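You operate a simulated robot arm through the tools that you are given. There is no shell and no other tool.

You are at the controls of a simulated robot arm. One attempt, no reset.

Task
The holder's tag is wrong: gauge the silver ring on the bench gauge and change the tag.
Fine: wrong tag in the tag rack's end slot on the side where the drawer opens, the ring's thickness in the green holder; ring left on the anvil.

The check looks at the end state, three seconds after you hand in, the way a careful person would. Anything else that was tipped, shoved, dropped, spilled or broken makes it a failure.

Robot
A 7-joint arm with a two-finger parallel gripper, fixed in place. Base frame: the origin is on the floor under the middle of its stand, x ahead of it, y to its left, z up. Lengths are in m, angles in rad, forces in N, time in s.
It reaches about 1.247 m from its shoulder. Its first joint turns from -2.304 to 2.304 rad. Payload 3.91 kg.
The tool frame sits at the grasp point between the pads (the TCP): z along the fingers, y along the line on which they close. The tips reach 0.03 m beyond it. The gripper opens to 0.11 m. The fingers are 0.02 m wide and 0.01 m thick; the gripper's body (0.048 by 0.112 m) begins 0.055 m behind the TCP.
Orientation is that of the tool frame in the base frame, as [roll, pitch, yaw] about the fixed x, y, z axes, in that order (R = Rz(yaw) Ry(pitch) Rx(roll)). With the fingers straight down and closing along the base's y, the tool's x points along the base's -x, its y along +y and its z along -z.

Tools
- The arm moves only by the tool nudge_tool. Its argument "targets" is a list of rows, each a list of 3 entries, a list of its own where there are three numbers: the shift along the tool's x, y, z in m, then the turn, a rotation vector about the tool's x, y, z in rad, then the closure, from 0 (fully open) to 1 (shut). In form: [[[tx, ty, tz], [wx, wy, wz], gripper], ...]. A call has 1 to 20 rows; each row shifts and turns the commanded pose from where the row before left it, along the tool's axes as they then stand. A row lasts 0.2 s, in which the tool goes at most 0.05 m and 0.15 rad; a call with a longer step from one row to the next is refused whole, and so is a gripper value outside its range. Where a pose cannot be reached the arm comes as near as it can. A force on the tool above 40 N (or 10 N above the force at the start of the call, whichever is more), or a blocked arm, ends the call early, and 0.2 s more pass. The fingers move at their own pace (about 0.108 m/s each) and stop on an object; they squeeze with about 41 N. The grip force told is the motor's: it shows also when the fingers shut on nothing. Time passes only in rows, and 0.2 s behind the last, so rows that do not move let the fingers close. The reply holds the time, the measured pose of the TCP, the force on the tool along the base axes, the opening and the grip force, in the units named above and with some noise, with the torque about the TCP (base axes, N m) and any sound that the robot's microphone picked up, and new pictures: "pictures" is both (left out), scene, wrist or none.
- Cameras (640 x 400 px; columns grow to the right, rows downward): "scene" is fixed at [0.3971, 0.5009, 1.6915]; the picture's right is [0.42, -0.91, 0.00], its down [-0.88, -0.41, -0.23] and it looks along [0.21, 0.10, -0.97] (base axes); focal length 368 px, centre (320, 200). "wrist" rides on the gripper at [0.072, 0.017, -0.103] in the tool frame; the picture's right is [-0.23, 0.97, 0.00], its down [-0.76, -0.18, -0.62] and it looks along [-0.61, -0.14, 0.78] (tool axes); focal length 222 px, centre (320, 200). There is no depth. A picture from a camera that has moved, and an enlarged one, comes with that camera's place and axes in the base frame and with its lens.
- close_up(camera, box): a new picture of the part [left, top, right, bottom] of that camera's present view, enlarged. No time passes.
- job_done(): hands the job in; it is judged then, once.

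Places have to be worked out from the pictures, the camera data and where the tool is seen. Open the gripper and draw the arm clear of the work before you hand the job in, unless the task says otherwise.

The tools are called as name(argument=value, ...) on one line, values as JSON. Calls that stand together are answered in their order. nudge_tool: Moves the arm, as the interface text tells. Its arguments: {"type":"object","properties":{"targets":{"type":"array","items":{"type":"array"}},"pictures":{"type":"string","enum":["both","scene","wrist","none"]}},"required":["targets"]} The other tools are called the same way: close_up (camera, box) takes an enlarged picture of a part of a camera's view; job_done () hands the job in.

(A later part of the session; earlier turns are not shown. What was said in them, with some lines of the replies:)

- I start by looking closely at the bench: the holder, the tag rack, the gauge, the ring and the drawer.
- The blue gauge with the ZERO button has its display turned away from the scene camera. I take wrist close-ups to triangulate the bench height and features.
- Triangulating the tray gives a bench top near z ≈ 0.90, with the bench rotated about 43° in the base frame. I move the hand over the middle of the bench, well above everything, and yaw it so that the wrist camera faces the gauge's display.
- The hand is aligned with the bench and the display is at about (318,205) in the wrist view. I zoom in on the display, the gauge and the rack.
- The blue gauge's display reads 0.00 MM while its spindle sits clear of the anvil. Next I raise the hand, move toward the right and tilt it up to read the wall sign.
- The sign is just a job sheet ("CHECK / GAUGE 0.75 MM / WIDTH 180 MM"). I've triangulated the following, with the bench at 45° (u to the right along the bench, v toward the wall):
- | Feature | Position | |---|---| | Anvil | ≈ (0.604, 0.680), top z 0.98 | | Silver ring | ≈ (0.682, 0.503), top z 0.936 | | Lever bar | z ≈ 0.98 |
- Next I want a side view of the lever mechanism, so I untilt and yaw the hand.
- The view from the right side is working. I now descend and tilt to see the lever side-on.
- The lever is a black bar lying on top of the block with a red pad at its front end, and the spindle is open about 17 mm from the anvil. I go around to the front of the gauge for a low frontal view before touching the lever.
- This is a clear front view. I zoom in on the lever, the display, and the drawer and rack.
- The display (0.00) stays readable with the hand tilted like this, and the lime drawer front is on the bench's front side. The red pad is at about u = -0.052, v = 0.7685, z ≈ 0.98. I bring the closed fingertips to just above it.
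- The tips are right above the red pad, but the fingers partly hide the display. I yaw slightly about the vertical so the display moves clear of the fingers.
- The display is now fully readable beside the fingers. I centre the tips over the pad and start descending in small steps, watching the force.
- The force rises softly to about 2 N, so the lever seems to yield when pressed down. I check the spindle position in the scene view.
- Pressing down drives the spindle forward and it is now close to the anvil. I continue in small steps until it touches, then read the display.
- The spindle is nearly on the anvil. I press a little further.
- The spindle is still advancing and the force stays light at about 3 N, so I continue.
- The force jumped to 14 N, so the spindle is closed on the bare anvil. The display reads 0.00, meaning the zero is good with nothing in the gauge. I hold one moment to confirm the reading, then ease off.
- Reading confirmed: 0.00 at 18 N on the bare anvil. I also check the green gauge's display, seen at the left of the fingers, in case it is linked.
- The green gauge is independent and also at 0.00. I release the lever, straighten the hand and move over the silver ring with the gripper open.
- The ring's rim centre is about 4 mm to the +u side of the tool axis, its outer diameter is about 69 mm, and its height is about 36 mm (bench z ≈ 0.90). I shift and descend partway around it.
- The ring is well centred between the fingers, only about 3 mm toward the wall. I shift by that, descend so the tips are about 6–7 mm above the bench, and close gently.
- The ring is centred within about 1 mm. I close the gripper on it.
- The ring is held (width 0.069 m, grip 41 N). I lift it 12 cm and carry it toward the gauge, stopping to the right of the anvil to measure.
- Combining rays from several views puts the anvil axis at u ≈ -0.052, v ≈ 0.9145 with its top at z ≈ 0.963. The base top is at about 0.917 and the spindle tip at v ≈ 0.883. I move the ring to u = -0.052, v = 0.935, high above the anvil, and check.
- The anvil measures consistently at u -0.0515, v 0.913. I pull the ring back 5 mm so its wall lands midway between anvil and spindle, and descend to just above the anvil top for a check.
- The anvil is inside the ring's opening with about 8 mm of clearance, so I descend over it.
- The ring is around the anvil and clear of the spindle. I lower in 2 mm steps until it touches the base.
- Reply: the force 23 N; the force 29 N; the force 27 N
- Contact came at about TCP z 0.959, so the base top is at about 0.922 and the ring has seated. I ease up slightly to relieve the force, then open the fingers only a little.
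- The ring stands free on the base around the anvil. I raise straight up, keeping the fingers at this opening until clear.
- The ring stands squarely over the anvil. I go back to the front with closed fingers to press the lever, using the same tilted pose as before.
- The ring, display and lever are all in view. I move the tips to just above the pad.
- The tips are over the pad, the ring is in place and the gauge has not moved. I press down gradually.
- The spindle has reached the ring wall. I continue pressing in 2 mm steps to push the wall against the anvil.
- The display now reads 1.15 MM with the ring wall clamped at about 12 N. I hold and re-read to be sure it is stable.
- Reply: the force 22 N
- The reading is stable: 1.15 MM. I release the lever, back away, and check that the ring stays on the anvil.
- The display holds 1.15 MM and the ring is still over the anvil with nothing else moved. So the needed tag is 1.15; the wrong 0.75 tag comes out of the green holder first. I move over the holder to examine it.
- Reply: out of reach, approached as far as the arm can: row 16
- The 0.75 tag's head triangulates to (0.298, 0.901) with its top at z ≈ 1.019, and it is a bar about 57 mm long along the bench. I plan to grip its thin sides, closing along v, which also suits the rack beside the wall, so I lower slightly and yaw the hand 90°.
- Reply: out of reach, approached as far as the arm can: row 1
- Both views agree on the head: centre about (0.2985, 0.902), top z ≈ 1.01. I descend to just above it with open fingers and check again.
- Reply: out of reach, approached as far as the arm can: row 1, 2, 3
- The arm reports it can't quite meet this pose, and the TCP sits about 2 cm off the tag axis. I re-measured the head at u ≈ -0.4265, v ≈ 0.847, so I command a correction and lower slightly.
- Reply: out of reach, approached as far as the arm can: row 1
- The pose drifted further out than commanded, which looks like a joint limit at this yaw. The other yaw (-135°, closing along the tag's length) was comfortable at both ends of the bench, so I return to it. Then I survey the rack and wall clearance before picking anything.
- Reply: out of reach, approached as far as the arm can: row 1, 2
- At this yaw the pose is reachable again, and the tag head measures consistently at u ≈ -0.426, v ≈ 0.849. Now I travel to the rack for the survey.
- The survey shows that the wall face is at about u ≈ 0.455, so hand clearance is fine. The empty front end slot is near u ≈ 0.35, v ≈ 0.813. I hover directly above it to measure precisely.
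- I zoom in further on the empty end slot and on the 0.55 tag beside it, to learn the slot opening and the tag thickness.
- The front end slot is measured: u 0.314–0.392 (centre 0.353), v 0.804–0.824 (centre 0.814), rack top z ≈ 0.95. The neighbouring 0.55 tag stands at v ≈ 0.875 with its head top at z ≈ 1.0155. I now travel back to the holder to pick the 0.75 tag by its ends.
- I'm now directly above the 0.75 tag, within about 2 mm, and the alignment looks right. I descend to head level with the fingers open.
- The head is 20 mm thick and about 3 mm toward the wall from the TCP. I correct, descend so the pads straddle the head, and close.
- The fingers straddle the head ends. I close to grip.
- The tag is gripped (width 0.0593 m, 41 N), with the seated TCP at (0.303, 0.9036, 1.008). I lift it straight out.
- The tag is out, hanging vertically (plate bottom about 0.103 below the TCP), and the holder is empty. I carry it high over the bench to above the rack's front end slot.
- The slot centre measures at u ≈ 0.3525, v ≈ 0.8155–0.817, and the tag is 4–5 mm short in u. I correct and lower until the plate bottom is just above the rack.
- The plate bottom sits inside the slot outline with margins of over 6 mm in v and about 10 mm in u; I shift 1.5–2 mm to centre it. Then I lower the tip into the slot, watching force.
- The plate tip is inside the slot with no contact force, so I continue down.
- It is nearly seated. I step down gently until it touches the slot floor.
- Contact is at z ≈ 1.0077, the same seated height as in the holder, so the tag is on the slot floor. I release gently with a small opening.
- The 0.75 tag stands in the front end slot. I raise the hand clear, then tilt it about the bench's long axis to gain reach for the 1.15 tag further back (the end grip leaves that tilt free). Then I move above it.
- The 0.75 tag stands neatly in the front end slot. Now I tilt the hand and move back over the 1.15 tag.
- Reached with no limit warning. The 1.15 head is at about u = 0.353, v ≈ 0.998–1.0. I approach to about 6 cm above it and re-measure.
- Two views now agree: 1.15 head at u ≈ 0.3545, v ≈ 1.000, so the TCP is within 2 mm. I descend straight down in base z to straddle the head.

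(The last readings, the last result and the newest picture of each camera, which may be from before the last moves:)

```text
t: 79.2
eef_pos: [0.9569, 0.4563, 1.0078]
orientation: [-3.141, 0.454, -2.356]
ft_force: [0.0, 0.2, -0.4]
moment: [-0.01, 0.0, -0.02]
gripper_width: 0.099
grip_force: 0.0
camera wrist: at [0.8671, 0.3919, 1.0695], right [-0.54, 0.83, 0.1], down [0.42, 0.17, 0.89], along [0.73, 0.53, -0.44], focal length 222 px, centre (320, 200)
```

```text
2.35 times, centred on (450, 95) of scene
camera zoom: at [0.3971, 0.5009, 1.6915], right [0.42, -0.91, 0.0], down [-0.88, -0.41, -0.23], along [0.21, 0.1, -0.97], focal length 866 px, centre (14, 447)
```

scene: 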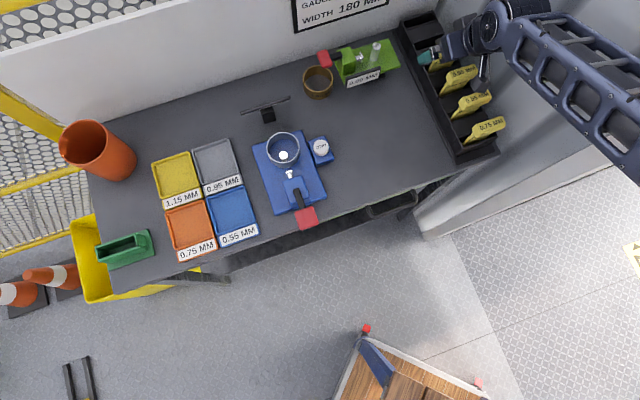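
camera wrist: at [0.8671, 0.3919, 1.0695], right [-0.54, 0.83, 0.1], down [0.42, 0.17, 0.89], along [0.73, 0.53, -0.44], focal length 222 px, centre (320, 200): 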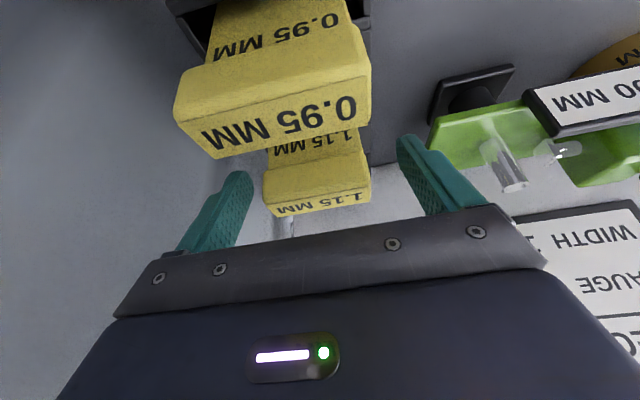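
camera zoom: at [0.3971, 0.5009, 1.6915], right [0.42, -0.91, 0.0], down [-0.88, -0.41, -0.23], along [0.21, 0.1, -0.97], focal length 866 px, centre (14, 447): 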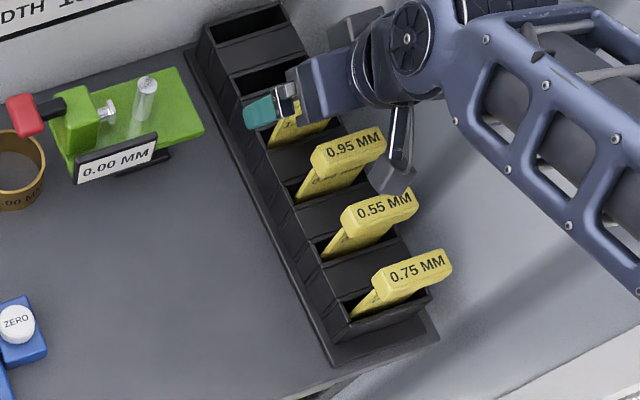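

The head is centred between the pads within about 1 mm, and no contact force is showing. I close the gripper on the 1.15 tag.

nudge_tool(targets=[[[0, 0, 0], [0, 0, 0], 0.3], [[0, 0, 0], [0, 0, 0], 0.44], [[0, 0, 0], [0, 0, 0], 0.7], [[0, 0, 0], [0, 0, 0], 0.7]], pictures="wrist")

close_up(camera="wrist", box=[200, 60, 440, 240])

```text
t: 80.2
eef_pos: [0.9572, 0.4577, 1.007]
orientation: [3.141, 0.45, -2.357]
ft_force: [-0.1, 0.6, -0.1]
moment: [0.03, -0.03, -0.02]
gripper_width: 0.0592
grip_force: 41.3
camera wrist: at [0.8671, 0.3919, 1.0691], right [-0.54, 0.83, 0.1], down [0.42, 0.17, 0.89], along [0.73, 0.53, -0.44], focal length 222 px, centre (320, 200)
```

wrist: 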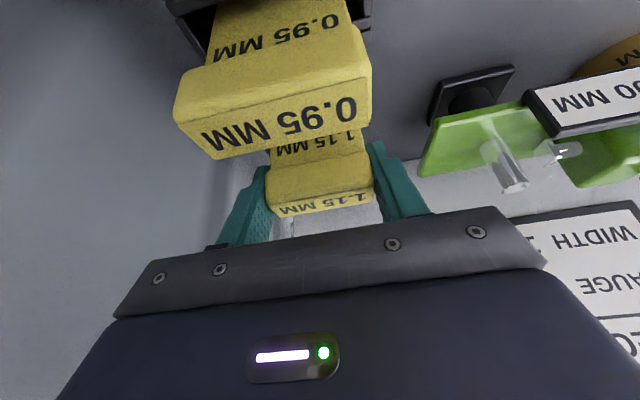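

```text
2.22 times, centred on (320, 150) of wrist
camera zoom: at [0.8671, 0.3919, 1.0691], right [-0.54, 0.83, 0.1], down [0.42, 0.17, 0.89], along [0.73, 0.53, -0.44], focal length 494 px, centre (320, 311)
```

zoom: 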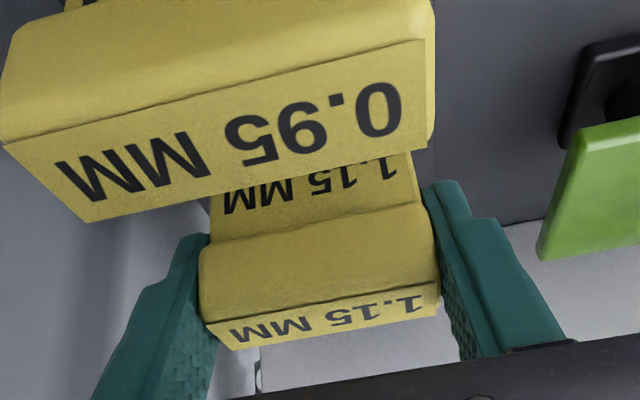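

The 1.15 tag is gripped. I lift it straight up out of its slot.

nudge_tool(targets=[[[-0.0044, 0, -0.009], [0, 0, 0], 0.7], [[-0.0087, 0, -0.018], [0, 0, 0], 0.7], [[-0.0109, 0, -0.0225], [0, 0, 0], 0.7], [[-0.0109, 0, -0.0225], [0, 0, 0], 0.7], [[-0.0109, 0, -0.0225], [0, 0, 0], 0.7]], pictures="both")

close_up(camera="scene", box=[390, 10, 510, 180])

close_up(camera="wrist", box=[200, 60, 440, 240])

```text
t: 81.4
eef_pos: [0.9565, 0.4591, 1.1146]
orientation: [-3.141, 0.451, -2.355]
ft_force: [-0.6, 0.5, -1.1]
moment: [-0.01, 0.0, 0.02]
gripper_width: 0.0595
grip_force: 40.6
camera wrist: at [0.8671, 0.3936, 1.1751], right [-0.54, 0.83, 0.1], down [0.42, 0.17, 0.89], along [0.73, 0.53, -0.44], focal length 222 px, centre (320, 200)
```

scene: 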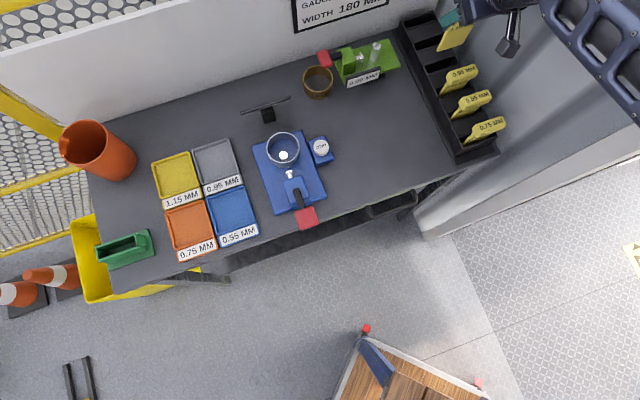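
wrist: 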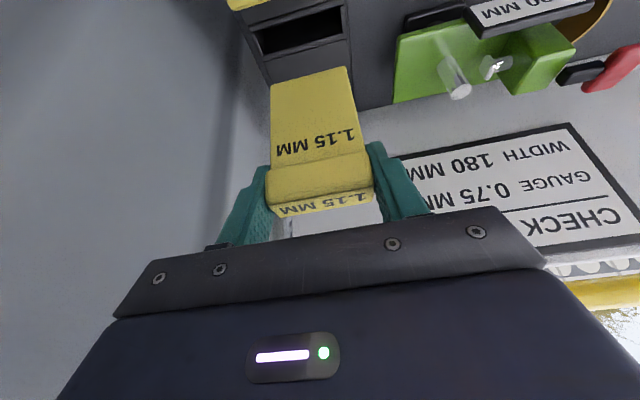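

```text
2.35 times, centred on (450, 95) of scene
camera zoom: at [0.3971, 0.5009, 1.6915], right [0.42, -0.91, 0.0], down [-0.88, -0.41, -0.23], along [0.21, 0.1, -0.97], focal length 866 px, centre (14, 447)
```

zoom: 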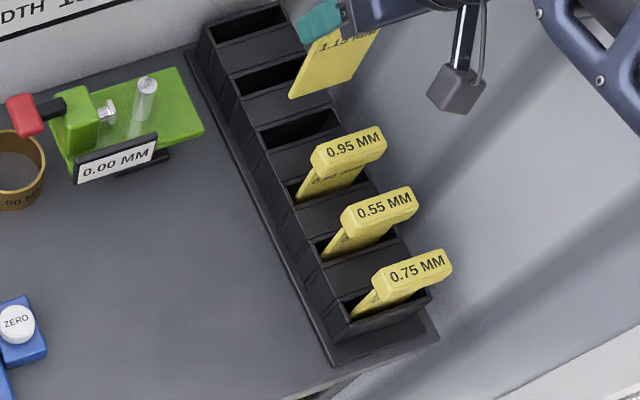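

```text
2.22 times, centred on (320, 150) of wrist
camera zoom: at [0.8671, 0.3936, 1.1751], right [-0.54, 0.83, 0.1], down [0.42, 0.17, 0.89], along [0.73, 0.53, -0.44], focal length 494 px, centre (320, 311)
```

zoom: 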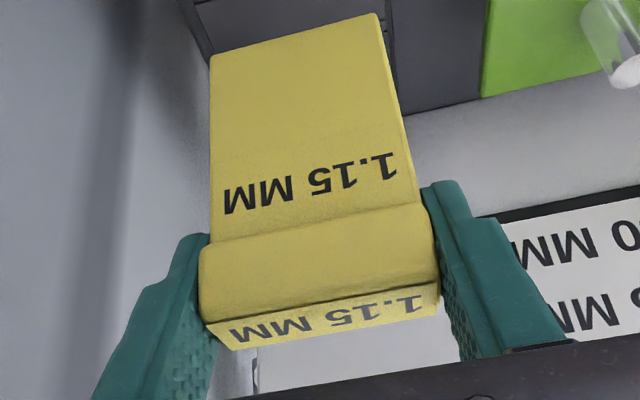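

The tag is out cleanly and its neighbours are undisturbed. I move left off the rack first, then across the bench to above the green holder.

nudge_tool(targets=[[[-0.0029, 0.035, -0.006], [0, 0, 0], 0.7], [[-0.0029, 0.035, -0.006], [0, 0, 0], 0.7], [[-0.0029, 0.035, -0.006], [0, 0, 0], 0.7], [[0.0079, 0.0395, -0.0038], [0, 0, 0], 0.7], [[0.0079, 0.0395, -0.0038], [0, 0, 0], 0.7], [[0.0079, 0.0395, -0.0038], [0, 0, 0], 0.7], [[0.0079, 0.0395, -0.0038], [0, 0, 0], 0.7], [[0.0079, 0.0395, -0.0038], [0, 0, 0], 0.7], [[0.0079, 0.0395, -0.0038], [0, 0, 0], 0.7], [[0.0079, 0.0395, -0.0038], [0, 0, 0], 0.7], [[0.0079, 0.0395, -0.0038], [0, 0, 0], 0.7], [[0.0079, 0.0395, -0.0038], [0, 0, 0], 0.7], [[0.0079, 0.0395, -0.0038], [0, 0, 0], 0.7], [[0.0079, 0.0395, -0.0038], [0, 0, 0], 0.7], [[0.0079, 0.0395, -0.0038], [0, 0, 0], 0.7], [[0.0079, 0.0395, -0.0038], [0, 0, 0], 0.7], [[0.0079, 0.0395, -0.0038], [0, 0, 0], 0.7], [[0.0079, 0.0395, -0.0038], [0, 0, 0], 0.7]], pictures="both")

```text
t: 85.2
eef_pos: [0.3733, 0.8588, 1.1325]
orientation: [-3.141, 0.451, -2.357]
ft_force: [0.8, -0.5, -0.2]
moment: [0.02, 0.06, 0.0]
gripper_width: 0.0595
grip_force: 41.3
camera wrist: at [0.2834, 0.7936, 1.1936], right [-0.54, 0.83, 0.1], down [0.42, 0.17, 0.89], along [0.73, 0.53, -0.44], focal length 222 px, centre (320, 200)
```

scene: 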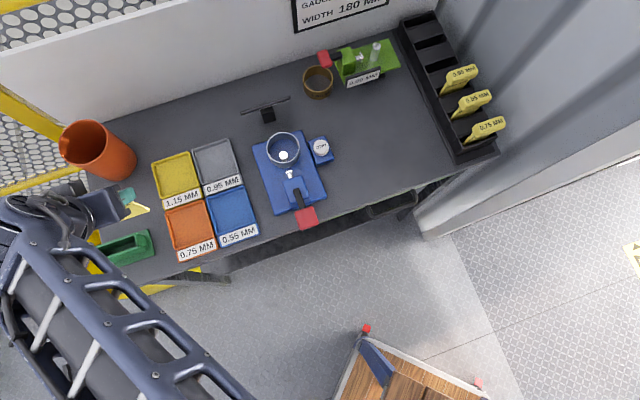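
wrist: 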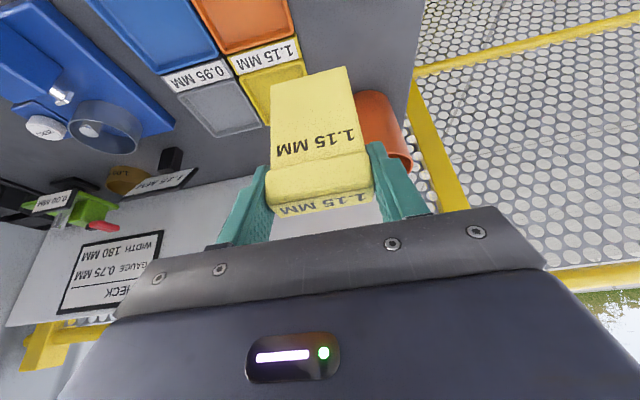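

I'm 8 cm short of the holder. I complete the move to directly above it.

nudge_tool(targets=[[[0.0093, 0.0407, -0.0045], [0, 0, 0], 0.7], [[0.0093, 0.0407, -0.0045], [0, 0, 0], 0.7]], pictures="both")

close_up(camera="wrist", box=[220, 0, 420, 220])

close_up(camera="scene", box=[20, 170, 200, 300])

```text
t: 85.8
eef_pos: [0.3011, 0.9013, 1.133]
orientation: [-3.14, 0.45, -2.358]
ft_force: [0.6, -0.3, -0.1]
moment: [0.04, 0.05, 0.02]
gripper_width: 0.0595
grip_force: 40.6
camera wrist: at [0.2108, 0.8358, 1.194], right [-0.54, 0.83, 0.1], down [0.42, 0.17, 0.89], along [0.73, 0.53, -0.44], focal length 222 px, centre (320, 200)
```

scene: 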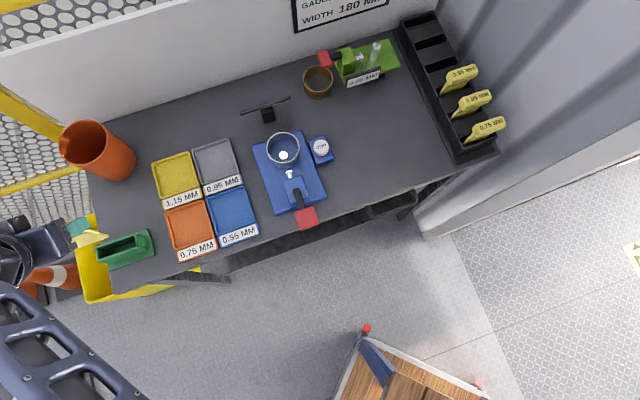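
wrist: 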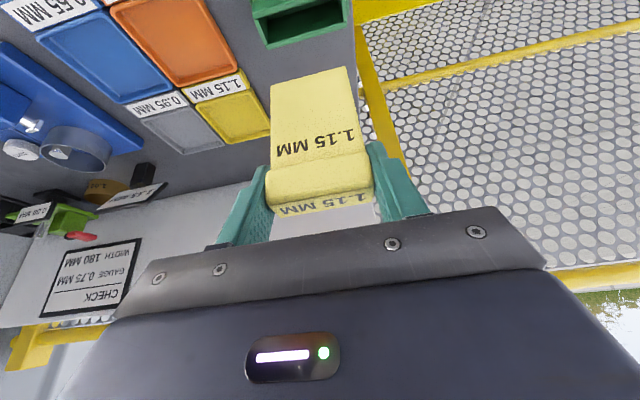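

```text
1.82 times, centred on (320, 110) of wrist
camera zoom: at [0.2108, 0.8358, 1.194], right [-0.54, 0.83, 0.1], down [0.42, 0.17, 0.89], along [0.73, 0.53, -0.44], focal length 404 px, centre (320, 364)
```

zoom: 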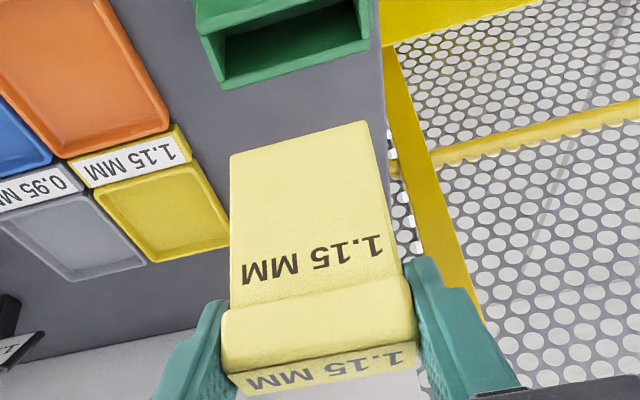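

```text
3.08 times, centred on (110, 235) of scene
camera zoom: at [0.3971, 0.5009, 1.6915], right [0.42, -0.91, 0.0], down [-0.88, -0.41, -0.23], along [0.21, 0.1, -0.97], focal length 1133 px, centre (966, 92)
```

zoom: 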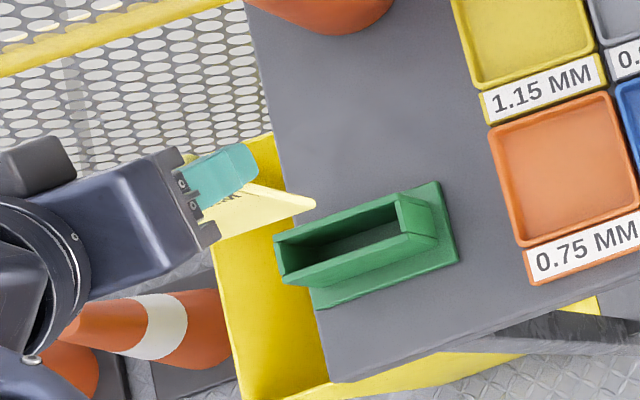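

The tag is aligned in u (-0.425). The slot spans about v 0.838–0.861 and the plate's front face is near 0.852, so I shift 3 mm toward the front and lower to just above the holder.

nudge_tool(targets=[[[0.0151, 0, 0.0277], [0, 0, 0], 0.7], [[0.015, 0, 0.0277], [0, 0, 0], 0.7]], pictures="both")

close_up(camera="wrist", box=[220, 0, 420, 220])

close_up(camera="scene", box=[20, 170, 200, 300])

```text
t: 86.4
eef_pos: [0.2981, 0.9001, 1.0694]
orientation: [3.141, 0.45, -2.355]
ft_force: [1.1, -0.7, -0.8]
moment: [-0.01, -0.01, 0.0]
gripper_width: 0.0592
grip_force: 41.0
camera wrist: at [0.2073, 0.8339, 1.1305], right [-0.54, 0.83, 0.1], down [0.42, 0.17, 0.89], along [0.73, 0.53, -0.44], focal length 222 px, centre (320, 200)
```

scene: 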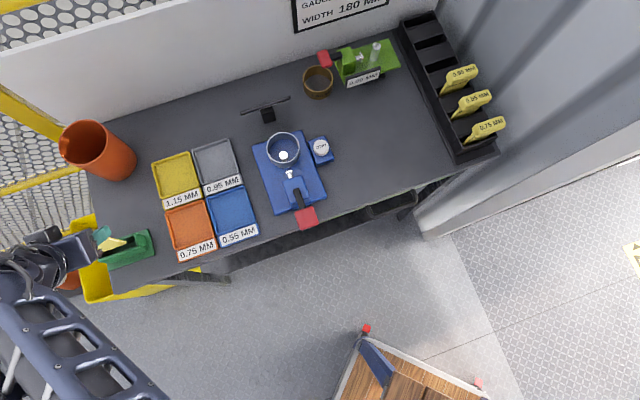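
wrist: 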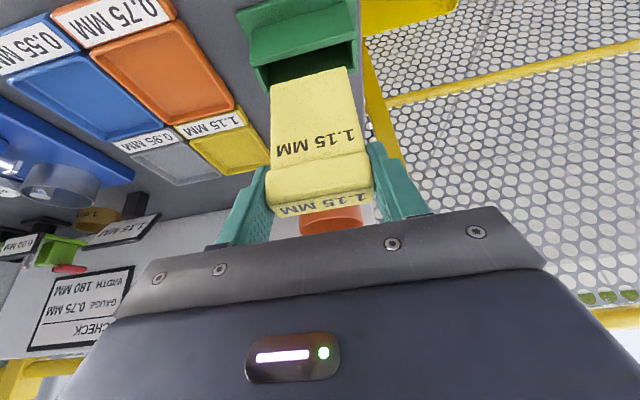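

```text
1.82 times, centred on (320, 110) of wrist
camera zoom: at [0.2073, 0.8339, 1.1305], right [-0.54, 0.83, 0.1], down [0.42, 0.17, 0.89], along [0.73, 0.53, -0.44], focal length 404 px, centre (320, 364)
```

zoom: 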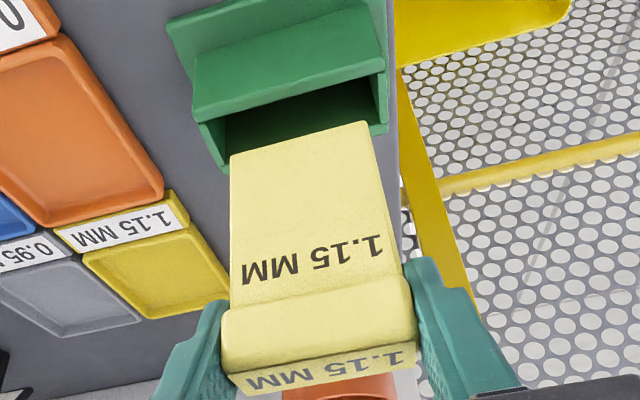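

```text
3.08 times, centred on (110, 235) of scene
camera zoom: at [0.3971, 0.5009, 1.6915], right [0.42, -0.91, 0.0], down [-0.88, -0.41, -0.23], along [0.21, 0.1, -0.97], focal length 1133 px, centre (966, 92)
```

zoom: 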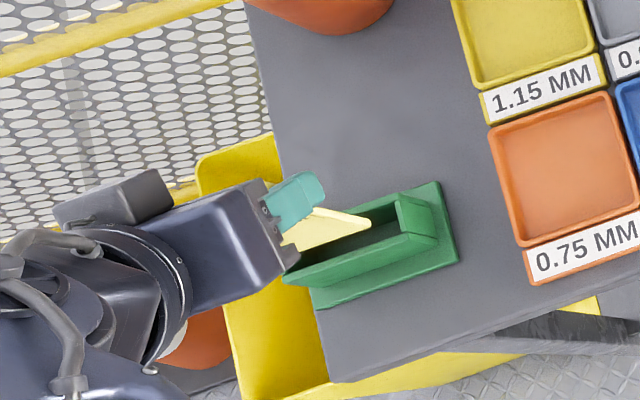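

The plate is over the opening: front face at v ≈ 0.850, slot 0.840–0.861, u within 1–2 mm. I centre it slightly and lower into the holder.

nudge_tool(targets=[[[0.0018, -0.001, -0.0009], [0, 0, 0], 0.7], [[0.0044, 0, 0.009], [0, 0, 0], 0.7], [[0.0044, 0, 0.009], [0, 0, 0], 0.7]], pictures="both")

close_up(camera="wrist", box=[220, 0, 420, 220])

close_up(camera="scene", box=[60, 200, 180, 290])

```text
t: 87.2
eef_pos: [0.2957, 0.898, 1.0505]
orientation: [3.142, 0.451, -2.357]
ft_force: [-0.1, 0.2, -0.8]
moment: [0.01, -0.02, -0.02]
gripper_width: 0.0594
grip_force: 41.0
camera wrist: at [0.2053, 0.8323, 1.1116], right [-0.54, 0.83, 0.1], down [0.42, 0.17, 0.89], along [0.73, 0.53, -0.44], focal length 222 px, centre (320, 200)
```

scene: 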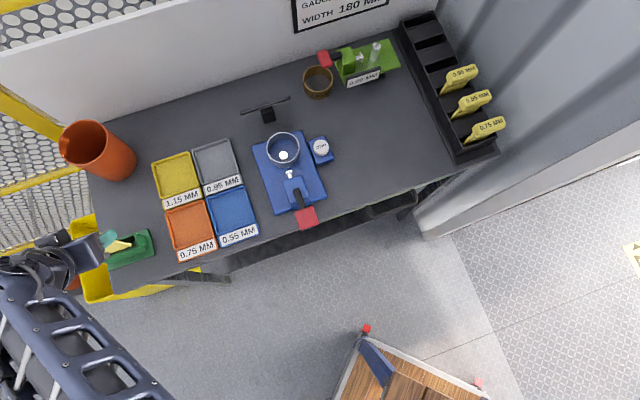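
wrist: 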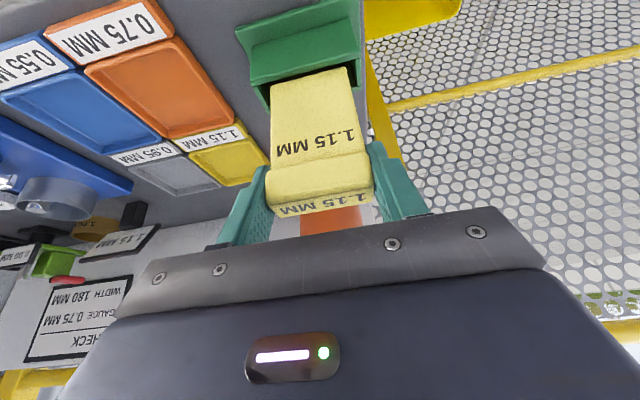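

```text
1.82 times, centred on (320, 110) of wrist
camera zoom: at [0.2053, 0.8323, 1.1116], right [-0.54, 0.83, 0.1], down [0.42, 0.17, 0.89], along [0.73, 0.53, -0.44], focal length 404 px, centre (320, 364)
```

zoom: 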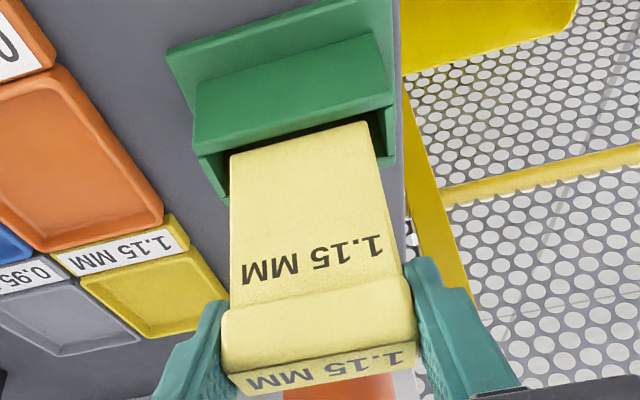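

```text
4.44 times, centred on (120, 245) of scene
camera zoom: at [0.3971, 0.5009, 1.6915], right [0.42, -0.91, 0.0], down [-0.88, -0.41, -0.23], along [0.21, 0.1, -0.97], focal length 1637 px, centre (1209, 0)
```

zoom: 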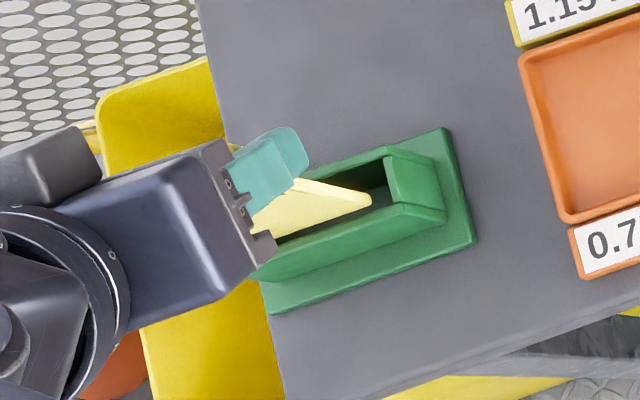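

The tip is entering the holder with no force, so I continue down.

nudge_tool(targets=[[[0.0044, 0, 0.009], [0, 0, 0], 0.7], [[0.0044, 0, 0.009], [0, 0, 0], 0.7]], pictures="none")

nudge_tool(targets=[[[0.0044, 0, 0.009], [0, 0, 0], 0.7]], pictures="both")

close_up(camera="wrist", box=[220, 0, 420, 220])

```text
t: 87.8
eef_pos: [0.2945, 0.8982, 1.0304]
orientation: [3.14, 0.449, -2.358]
ft_force: [-0.1, 0.0, -0.4]
moment: [-0.01, -0.01, 0.0]
gripper_width: 0.0596
grip_force: 40.7
```

```text
t: 88.2
eef_pos: [0.2953, 0.8964, 1.02]
orientation: [3.14, 0.452, -2.356]
ft_force: [0.0, -0.3, 0.2]
moment: [-0.07, -0.01, -0.03]
gripper_width: 0.0591
grip_force: 41.3
camera wrist: at [0.2057, 0.832, 1.0818], right [-0.54, 0.83, 0.1], down [0.42, 0.17, 0.89], along [0.73, 0.53, -0.44], focal length 222 px, centre (320, 200)
```

scene: 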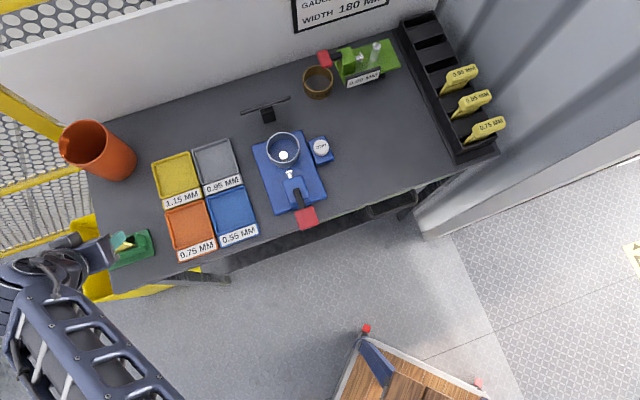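
wrist: 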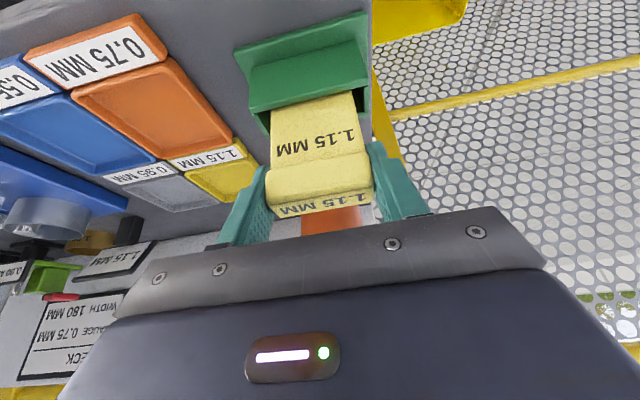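

```text
1.82 times, centred on (320, 110) of wrist
camera zoom: at [0.2057, 0.832, 1.0818], right [-0.54, 0.83, 0.1], down [0.42, 0.17, 0.89], along [0.73, 0.53, -0.44], focal length 404 px, centre (320, 364)
```

zoom: 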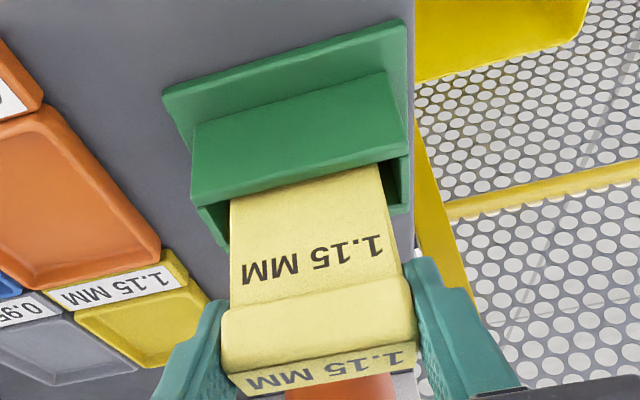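

The tag is sliding in freely. I take small final steps until it touches the holder floor.

nudge_tool(targets=[[[0.0022, 0, 0.0045], [0, 0, 0], 0.7]], pictures="none")

nudge_tool(targets=[[[0.0013, 0, 0.0027], [0, 0, 0], 0.7]], pictures="none")

nudge_tool(targets=[[[0.0009, 0, 0.0018], [0, 0, 0], 0.7]], pictures="none")

nudge_tool(targets=[[[0.0007, 0, 0.0013], [0, 0, 0], 0.7]], pictures="none")

```text
t: 88.6
eef_pos: [0.2951, 0.8966, 1.0134]
orientation: [3.141, 0.451, -2.355]
ft_force: [0.6, 0.0, 0.0]
moment: [0.0, 0.0, 0.01]
gripper_width: 0.0593
grip_force: 41.3
```

```text
t: 89.0
eef_pos: [0.2961, 0.8977, 1.0123]
orientation: [-3.141, 0.448, -2.356]
ft_force: [-0.2, -0.1, -0.2]
moment: [0.0, -0.03, 0.02]
gripper_width: 0.0593
grip_force: 41.3
```

```text
t: 89.4
eef_pos: [0.2951, 0.8978, 1.0101]
orientation: [-3.141, 0.451, -2.357]
ft_force: [0.6, 0.1, 0.3]
moment: [0.06, 0.02, -0.01]
gripper_width: 0.0594
grip_force: 41.4
```

```text
t: 89.8
eef_pos: [0.2956, 0.8977, 1.008]
orientation: [3.141, 0.45, -2.357]
ft_force: [-0.2, 0.2, -0.9]
moment: [0.0, -0.03, 0.0]
gripper_width: 0.0593
grip_force: 40.9
```

nudge_tool(targets=[[[0.0007, 0, 0.0013], [0, 0, 0], 0.7]], pictures="none")

nudge_tool(targets=[[[0.0005, 0, 0.0009], [0, 0, 0], 0.7]], pictures="both")

close_up(camera="wrist", box=[220, 20, 420, 220])

close_up(camera="scene", box=[60, 200, 180, 290])

```text
t: 90.2
eef_pos: [0.2947, 0.8984, 1.0072]
orientation: [3.141, 0.451, -2.356]
ft_force: [-1.2, -1.2, 4.1]
moment: [-0.07, 0.02, -0.02]
gripper_width: 0.0596
grip_force: 40.4
```

```text
t: 90.6
eef_pos: [0.2954, 0.8974, 1.0083]
orientation: [3.14, 0.452, -2.356]
ft_force: [0.4, 2.6, 14.0]
moment: [0.22, -0.14, -0.01]
gripper_width: 0.0589
grip_force: 40.3
camera wrist: at [0.2055, 0.832, 1.0688], right [-0.54, 0.83, 0.1], down [0.42, 0.16, 0.89], along [0.73, 0.53, -0.44], focal length 222 px, centre (320, 200)
```

scene: 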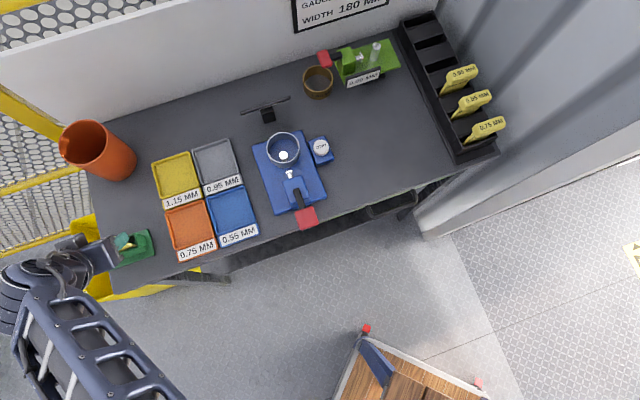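
wrist: 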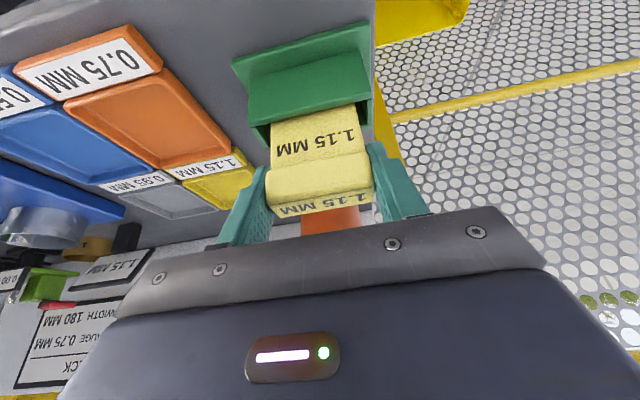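

```text
2.00 times, centred on (320, 120) of wrist
camera zoom: at [0.2055, 0.832, 1.0688], right [-0.54, 0.83, 0.1], down [0.42, 0.16, 0.89], along [0.73, 0.53, -0.44], focal length 444 px, centre (320, 360)
```

zoom: 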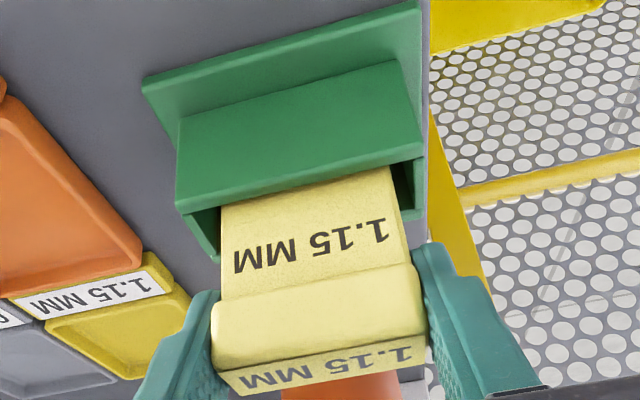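

```text
4.44 times, centred on (120, 245) of scene
camera zoom: at [0.3971, 0.5009, 1.6915], right [0.42, -0.91, 0.0], down [-0.88, -0.41, -0.23], along [0.21, 0.1, -0.97], focal length 1637 px, centre (1209, 0)
```

zoom: 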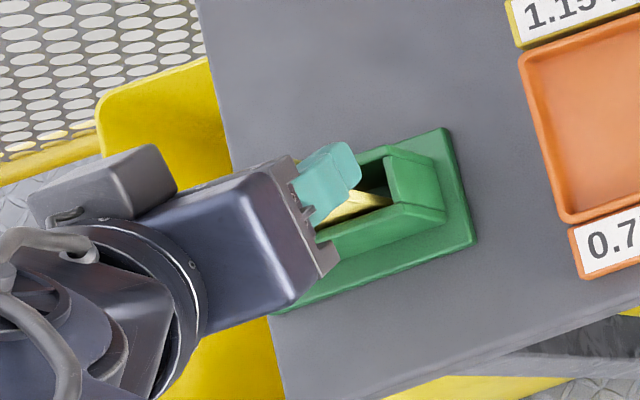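

The tag is seated (contact at z ≈ 1.007, 14 N). I relieve the pressure and release with a small opening.

nudge_tool(targets=[[[-0.0005, 0, -0.0011], [0, 0, 0], 0.7], [[0, 0, 0], [0, 0, 0], 0.42], [[0, 0, 0], [0, 0, 0], 0.3], [[0, 0, 0], [0, 0, 0], 0.3]], pictures="both")

close_up(camera="wrist", box=[220, 20, 420, 220])

```text
t: 91.6
eef_pos: [0.295, 0.8972, 1.0062]
orientation: [3.141, 0.45, -2.356]
ft_force: [1.2, 0.3, -0.2]
moment: [-0.04, 0.0, -0.03]
gripper_width: 0.0769
grip_force: 0.0
camera wrist: at [0.2059, 0.8315, 1.0684], right [-0.54, 0.83, 0.1], down [0.42, 0.17, 0.89], along [0.73, 0.53, -0.44], focal length 222 px, centre (320, 200)
```

scene: 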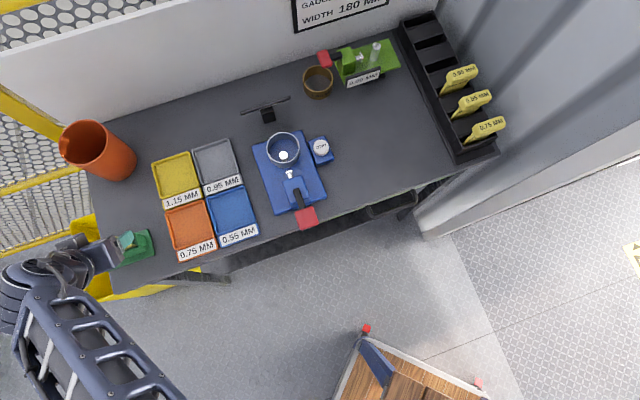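
wrist: 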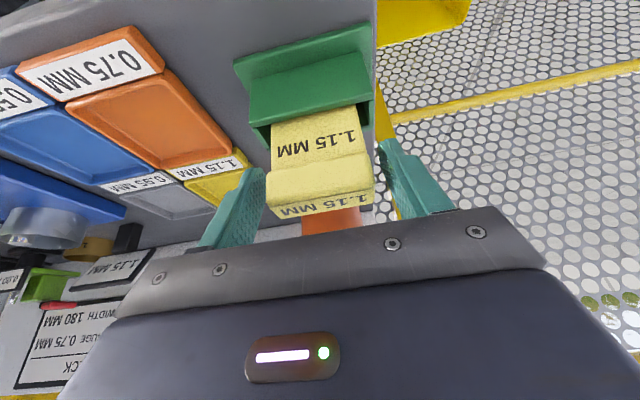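

```text
2.00 times, centred on (320, 120) of wrist
camera zoom: at [0.2059, 0.8315, 1.0684], right [-0.54, 0.83, 0.1], down [0.42, 0.17, 0.89], along [0.73, 0.53, -0.44], focal length 444 px, centre (320, 360)
```

zoom: 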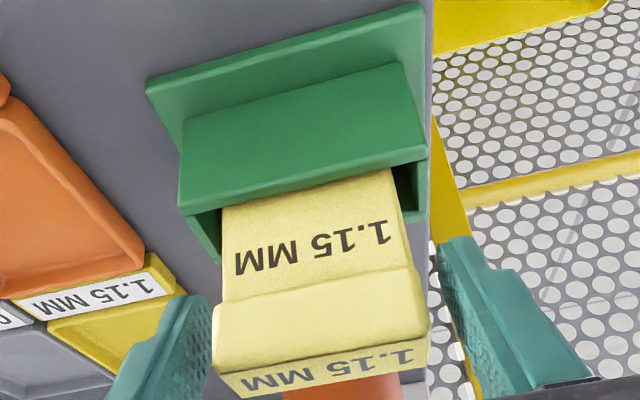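

Released, and the tag stays upright. I withdraw straight up and clear.

nudge_tool(targets=[[[-0.0044, 0, -0.009], [0, 0, 0], 0.3], [[-0.0087, 0, -0.018], [0, 0, 0], 0.3], [[-0.0174, 0, -0.036], [0, 0, 0], 0.3], [[-0.0174, 0, -0.036], [0, 0, 0], 0.3]], pictures="both")

close_up(camera="scene", box=[20, 170, 200, 300])

close_up(camera="wrist", box=[220, 0, 420, 200])

```text
t: 92.6
eef_pos: [0.2959, 0.8983, 1.1177]
orientation: [3.142, 0.448, -2.356]
ft_force: [-0.2, 0.6, -0.9]
moment: [-0.02, -0.01, 0.0]
gripper_width: 0.0771
grip_force: 0.1
camera wrist: at [0.2062, 0.8331, 1.18], right [-0.54, 0.83, 0.1], down [0.42, 0.17, 0.89], along [0.73, 0.53, -0.44], focal length 222 px, centre (320, 200)
```

scene: 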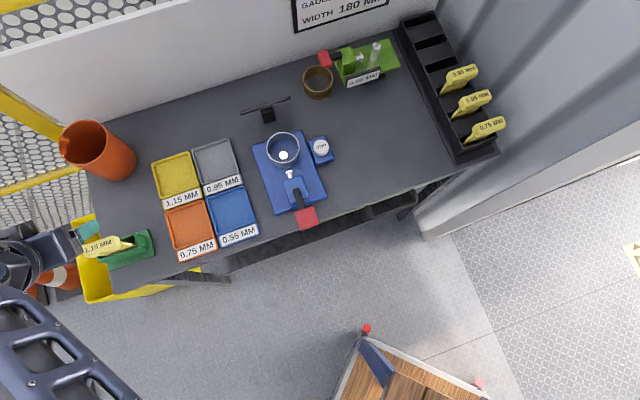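
wrist: 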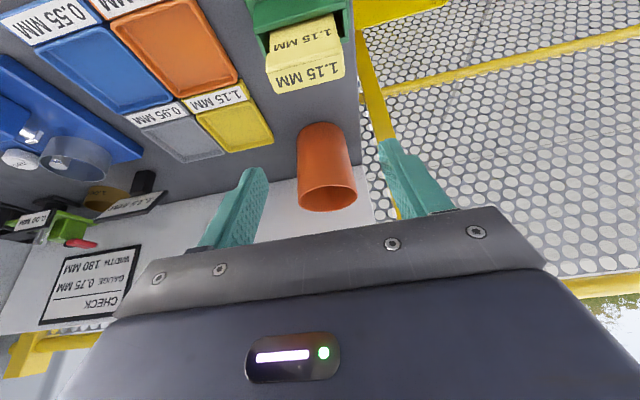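

```text
3.08 times, centred on (110, 235) of scene
camera zoom: at [0.3971, 0.5009, 1.6915], right [0.42, -0.91, 0.0], down [-0.88, -0.41, -0.23], along [0.21, 0.1, -0.97], focal length 1133 px, centre (966, 92)
```

zoom: 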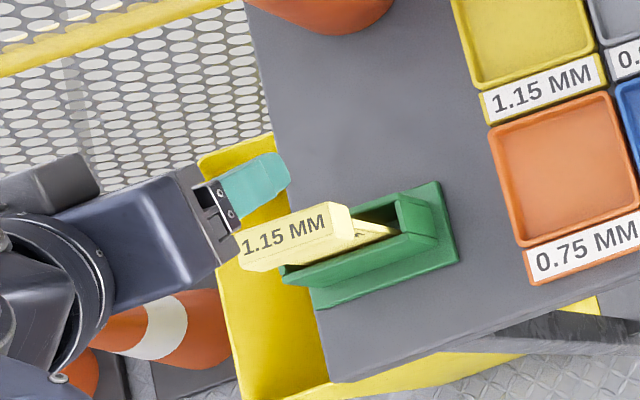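

```text
2.00 times, centred on (320, 100) of wrist
camera zoom: at [0.2062, 0.8331, 1.18], right [-0.54, 0.83, 0.1], down [0.42, 0.17, 0.89], along [0.73, 0.53, -0.44], focal length 444 px, centre (320, 400)
```

zoom: 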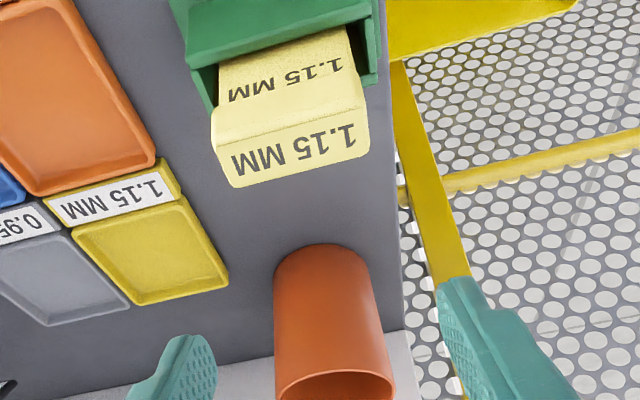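

The 1.15 tag stands in the green holder. I open the gripper and draw the arm back and up, clear of the bench.

nudge_tool(targets=[[[0.0, 0, -0.03], [0, 0, 0], 0.2], [[0.0229, 0, -0.0349], [0, 0, 0], 0], [[0.0229, 0, -0.0349], [0, 0, 0], 0], [[0.0229, 0, -0.0349], [0, 0, 0], 0], [[0.0229, 0, -0.0349], [0, 0, 0], 0], [[0.0229, 0, -0.0349], [0, 0, 0], 0], [[0.0229, 0, -0.0349], [0, 0, 0], 0], [[0, 0, 0], [0, 0.15, 0], 0], [[0, 0, 0], [0, 0.15, 0], 0], [[0, 0, 0], [0, 0.15, 0], 0]], pictures="both")

close_up(camera="scene", box=[390, 10, 510, 180])

close_up(camera="scene", box=[230, 80, 410, 240])

close_up(camera="scene", box=[50, 190, 250, 300])

```text
t: 94.8
eef_pos: [0.1332, 0.7364, 1.2728]
orientation: [3.141, -0.001, -2.356]
ft_force: [-0.4, 0.2, 0.4]
moment: [0.01, -0.03, -0.01]
gripper_width: 0.1104
grip_force: 0.0
camera wrist: at [0.0705, 0.697, 1.3765], right [-0.53, 0.85, 0.0], down [0.66, 0.41, 0.62], along [0.53, 0.33, -0.78], focal length 222 px, centre (320, 200)
```

scene: 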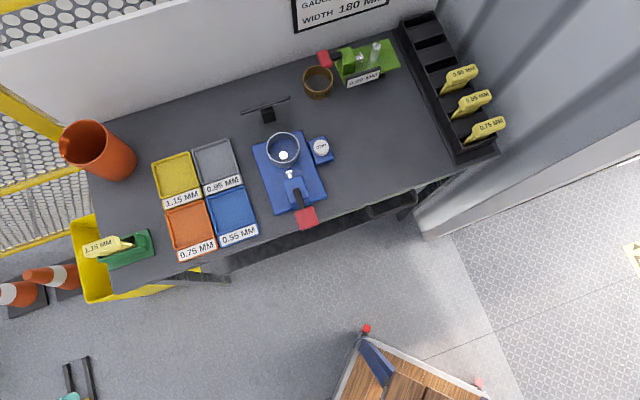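
wrist: 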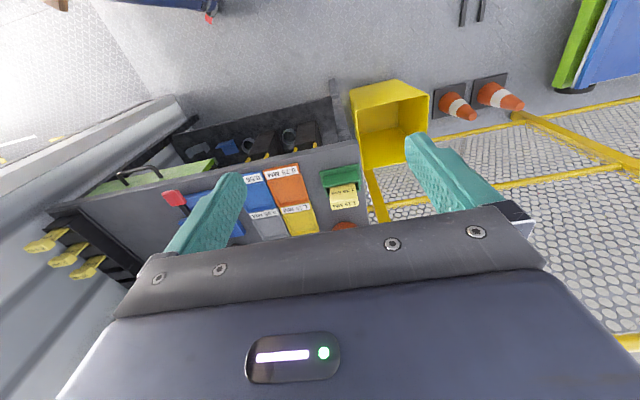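

```text
2.35 times, centred on (450, 95) of scene
camera zoom: at [0.3971, 0.5009, 1.6915], right [0.42, -0.91, 0.0], down [-0.88, -0.41, -0.23], along [0.21, 0.1, -0.97], focal length 866 px, centre (14, 447)
```

zoom: 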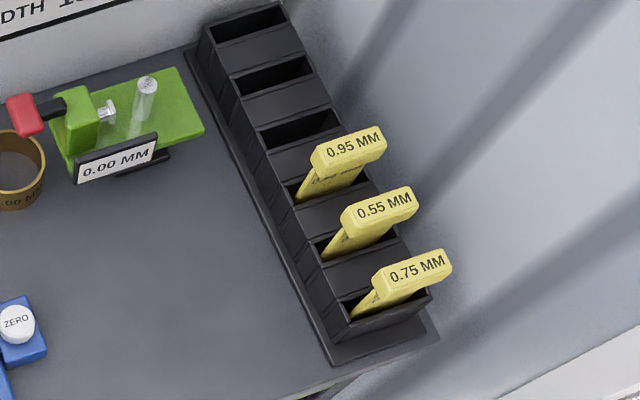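

```text
2.50 times, centred on (320, 160) of scene
camera zoom: at [0.3971, 0.5009, 1.6915], right [0.42, -0.91, 0.0], down [-0.88, -0.41, -0.23], along [0.21, 0.1, -0.97], focal length 921 px, centre (320, 300)
```

zoom: 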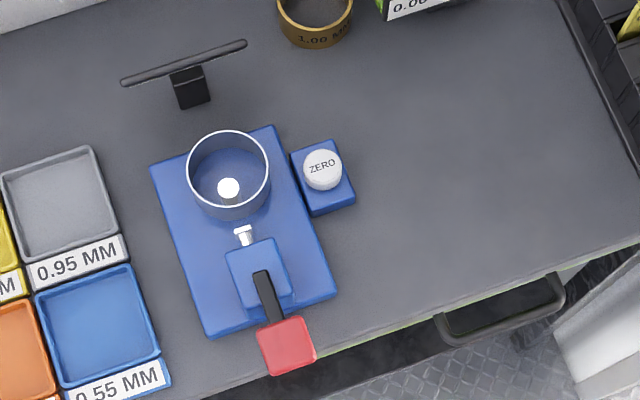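

```text
3.20 times, centred on (150, 245) of scene
camera zoom: at [0.3971, 0.5009, 1.6915], right [0.42, -0.91, 0.0], down [-0.88, -0.41, -0.23], along [0.21, 0.1, -0.97], focal length 1178 px, centre (864, 56)
```

zoom: 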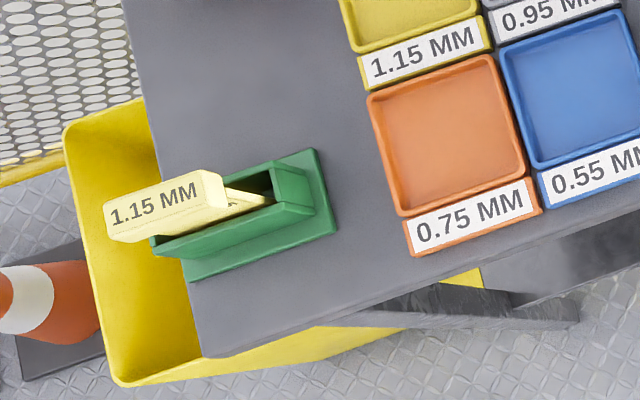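

Final check, seen in the scene view:
- **0.75 tag:** in the rack's front end slot, on the drawer side.
- **1.15 tag:** standing in the green holder.
- **Silver ring:** around the anvil of the unmoved blue gauge.
- **Everything else:** in its original place, with the gripper open and the arm clear.

I hand the job in.

job_done()

```text
The job is handed in.
```

I gauged the silver ring at 1.15 mm and changed the holder's tag to match. The job is handed in.

- **Gauging:** I used the blue gauge, the one with the ZERO button, as the bench gauge. It read 0.00 MM closed on the bare anvil. With the ring's wall clamped it read a steady 1.15 MM, and the display held that after I released the lever. I did not press ZERO or try the brass 1.00 MM ring on it.
- **Tags:** The 1.15 MM tag is now in the green holder. The wrong 0.75 MM tag is in the rack's front end slot, on the side where the drawer opens.
- **Ring:** The silver ring is still on the anvil.

In the last pictures nothing else on the bench had moved. The gripper is open and the arm is clear of the work.
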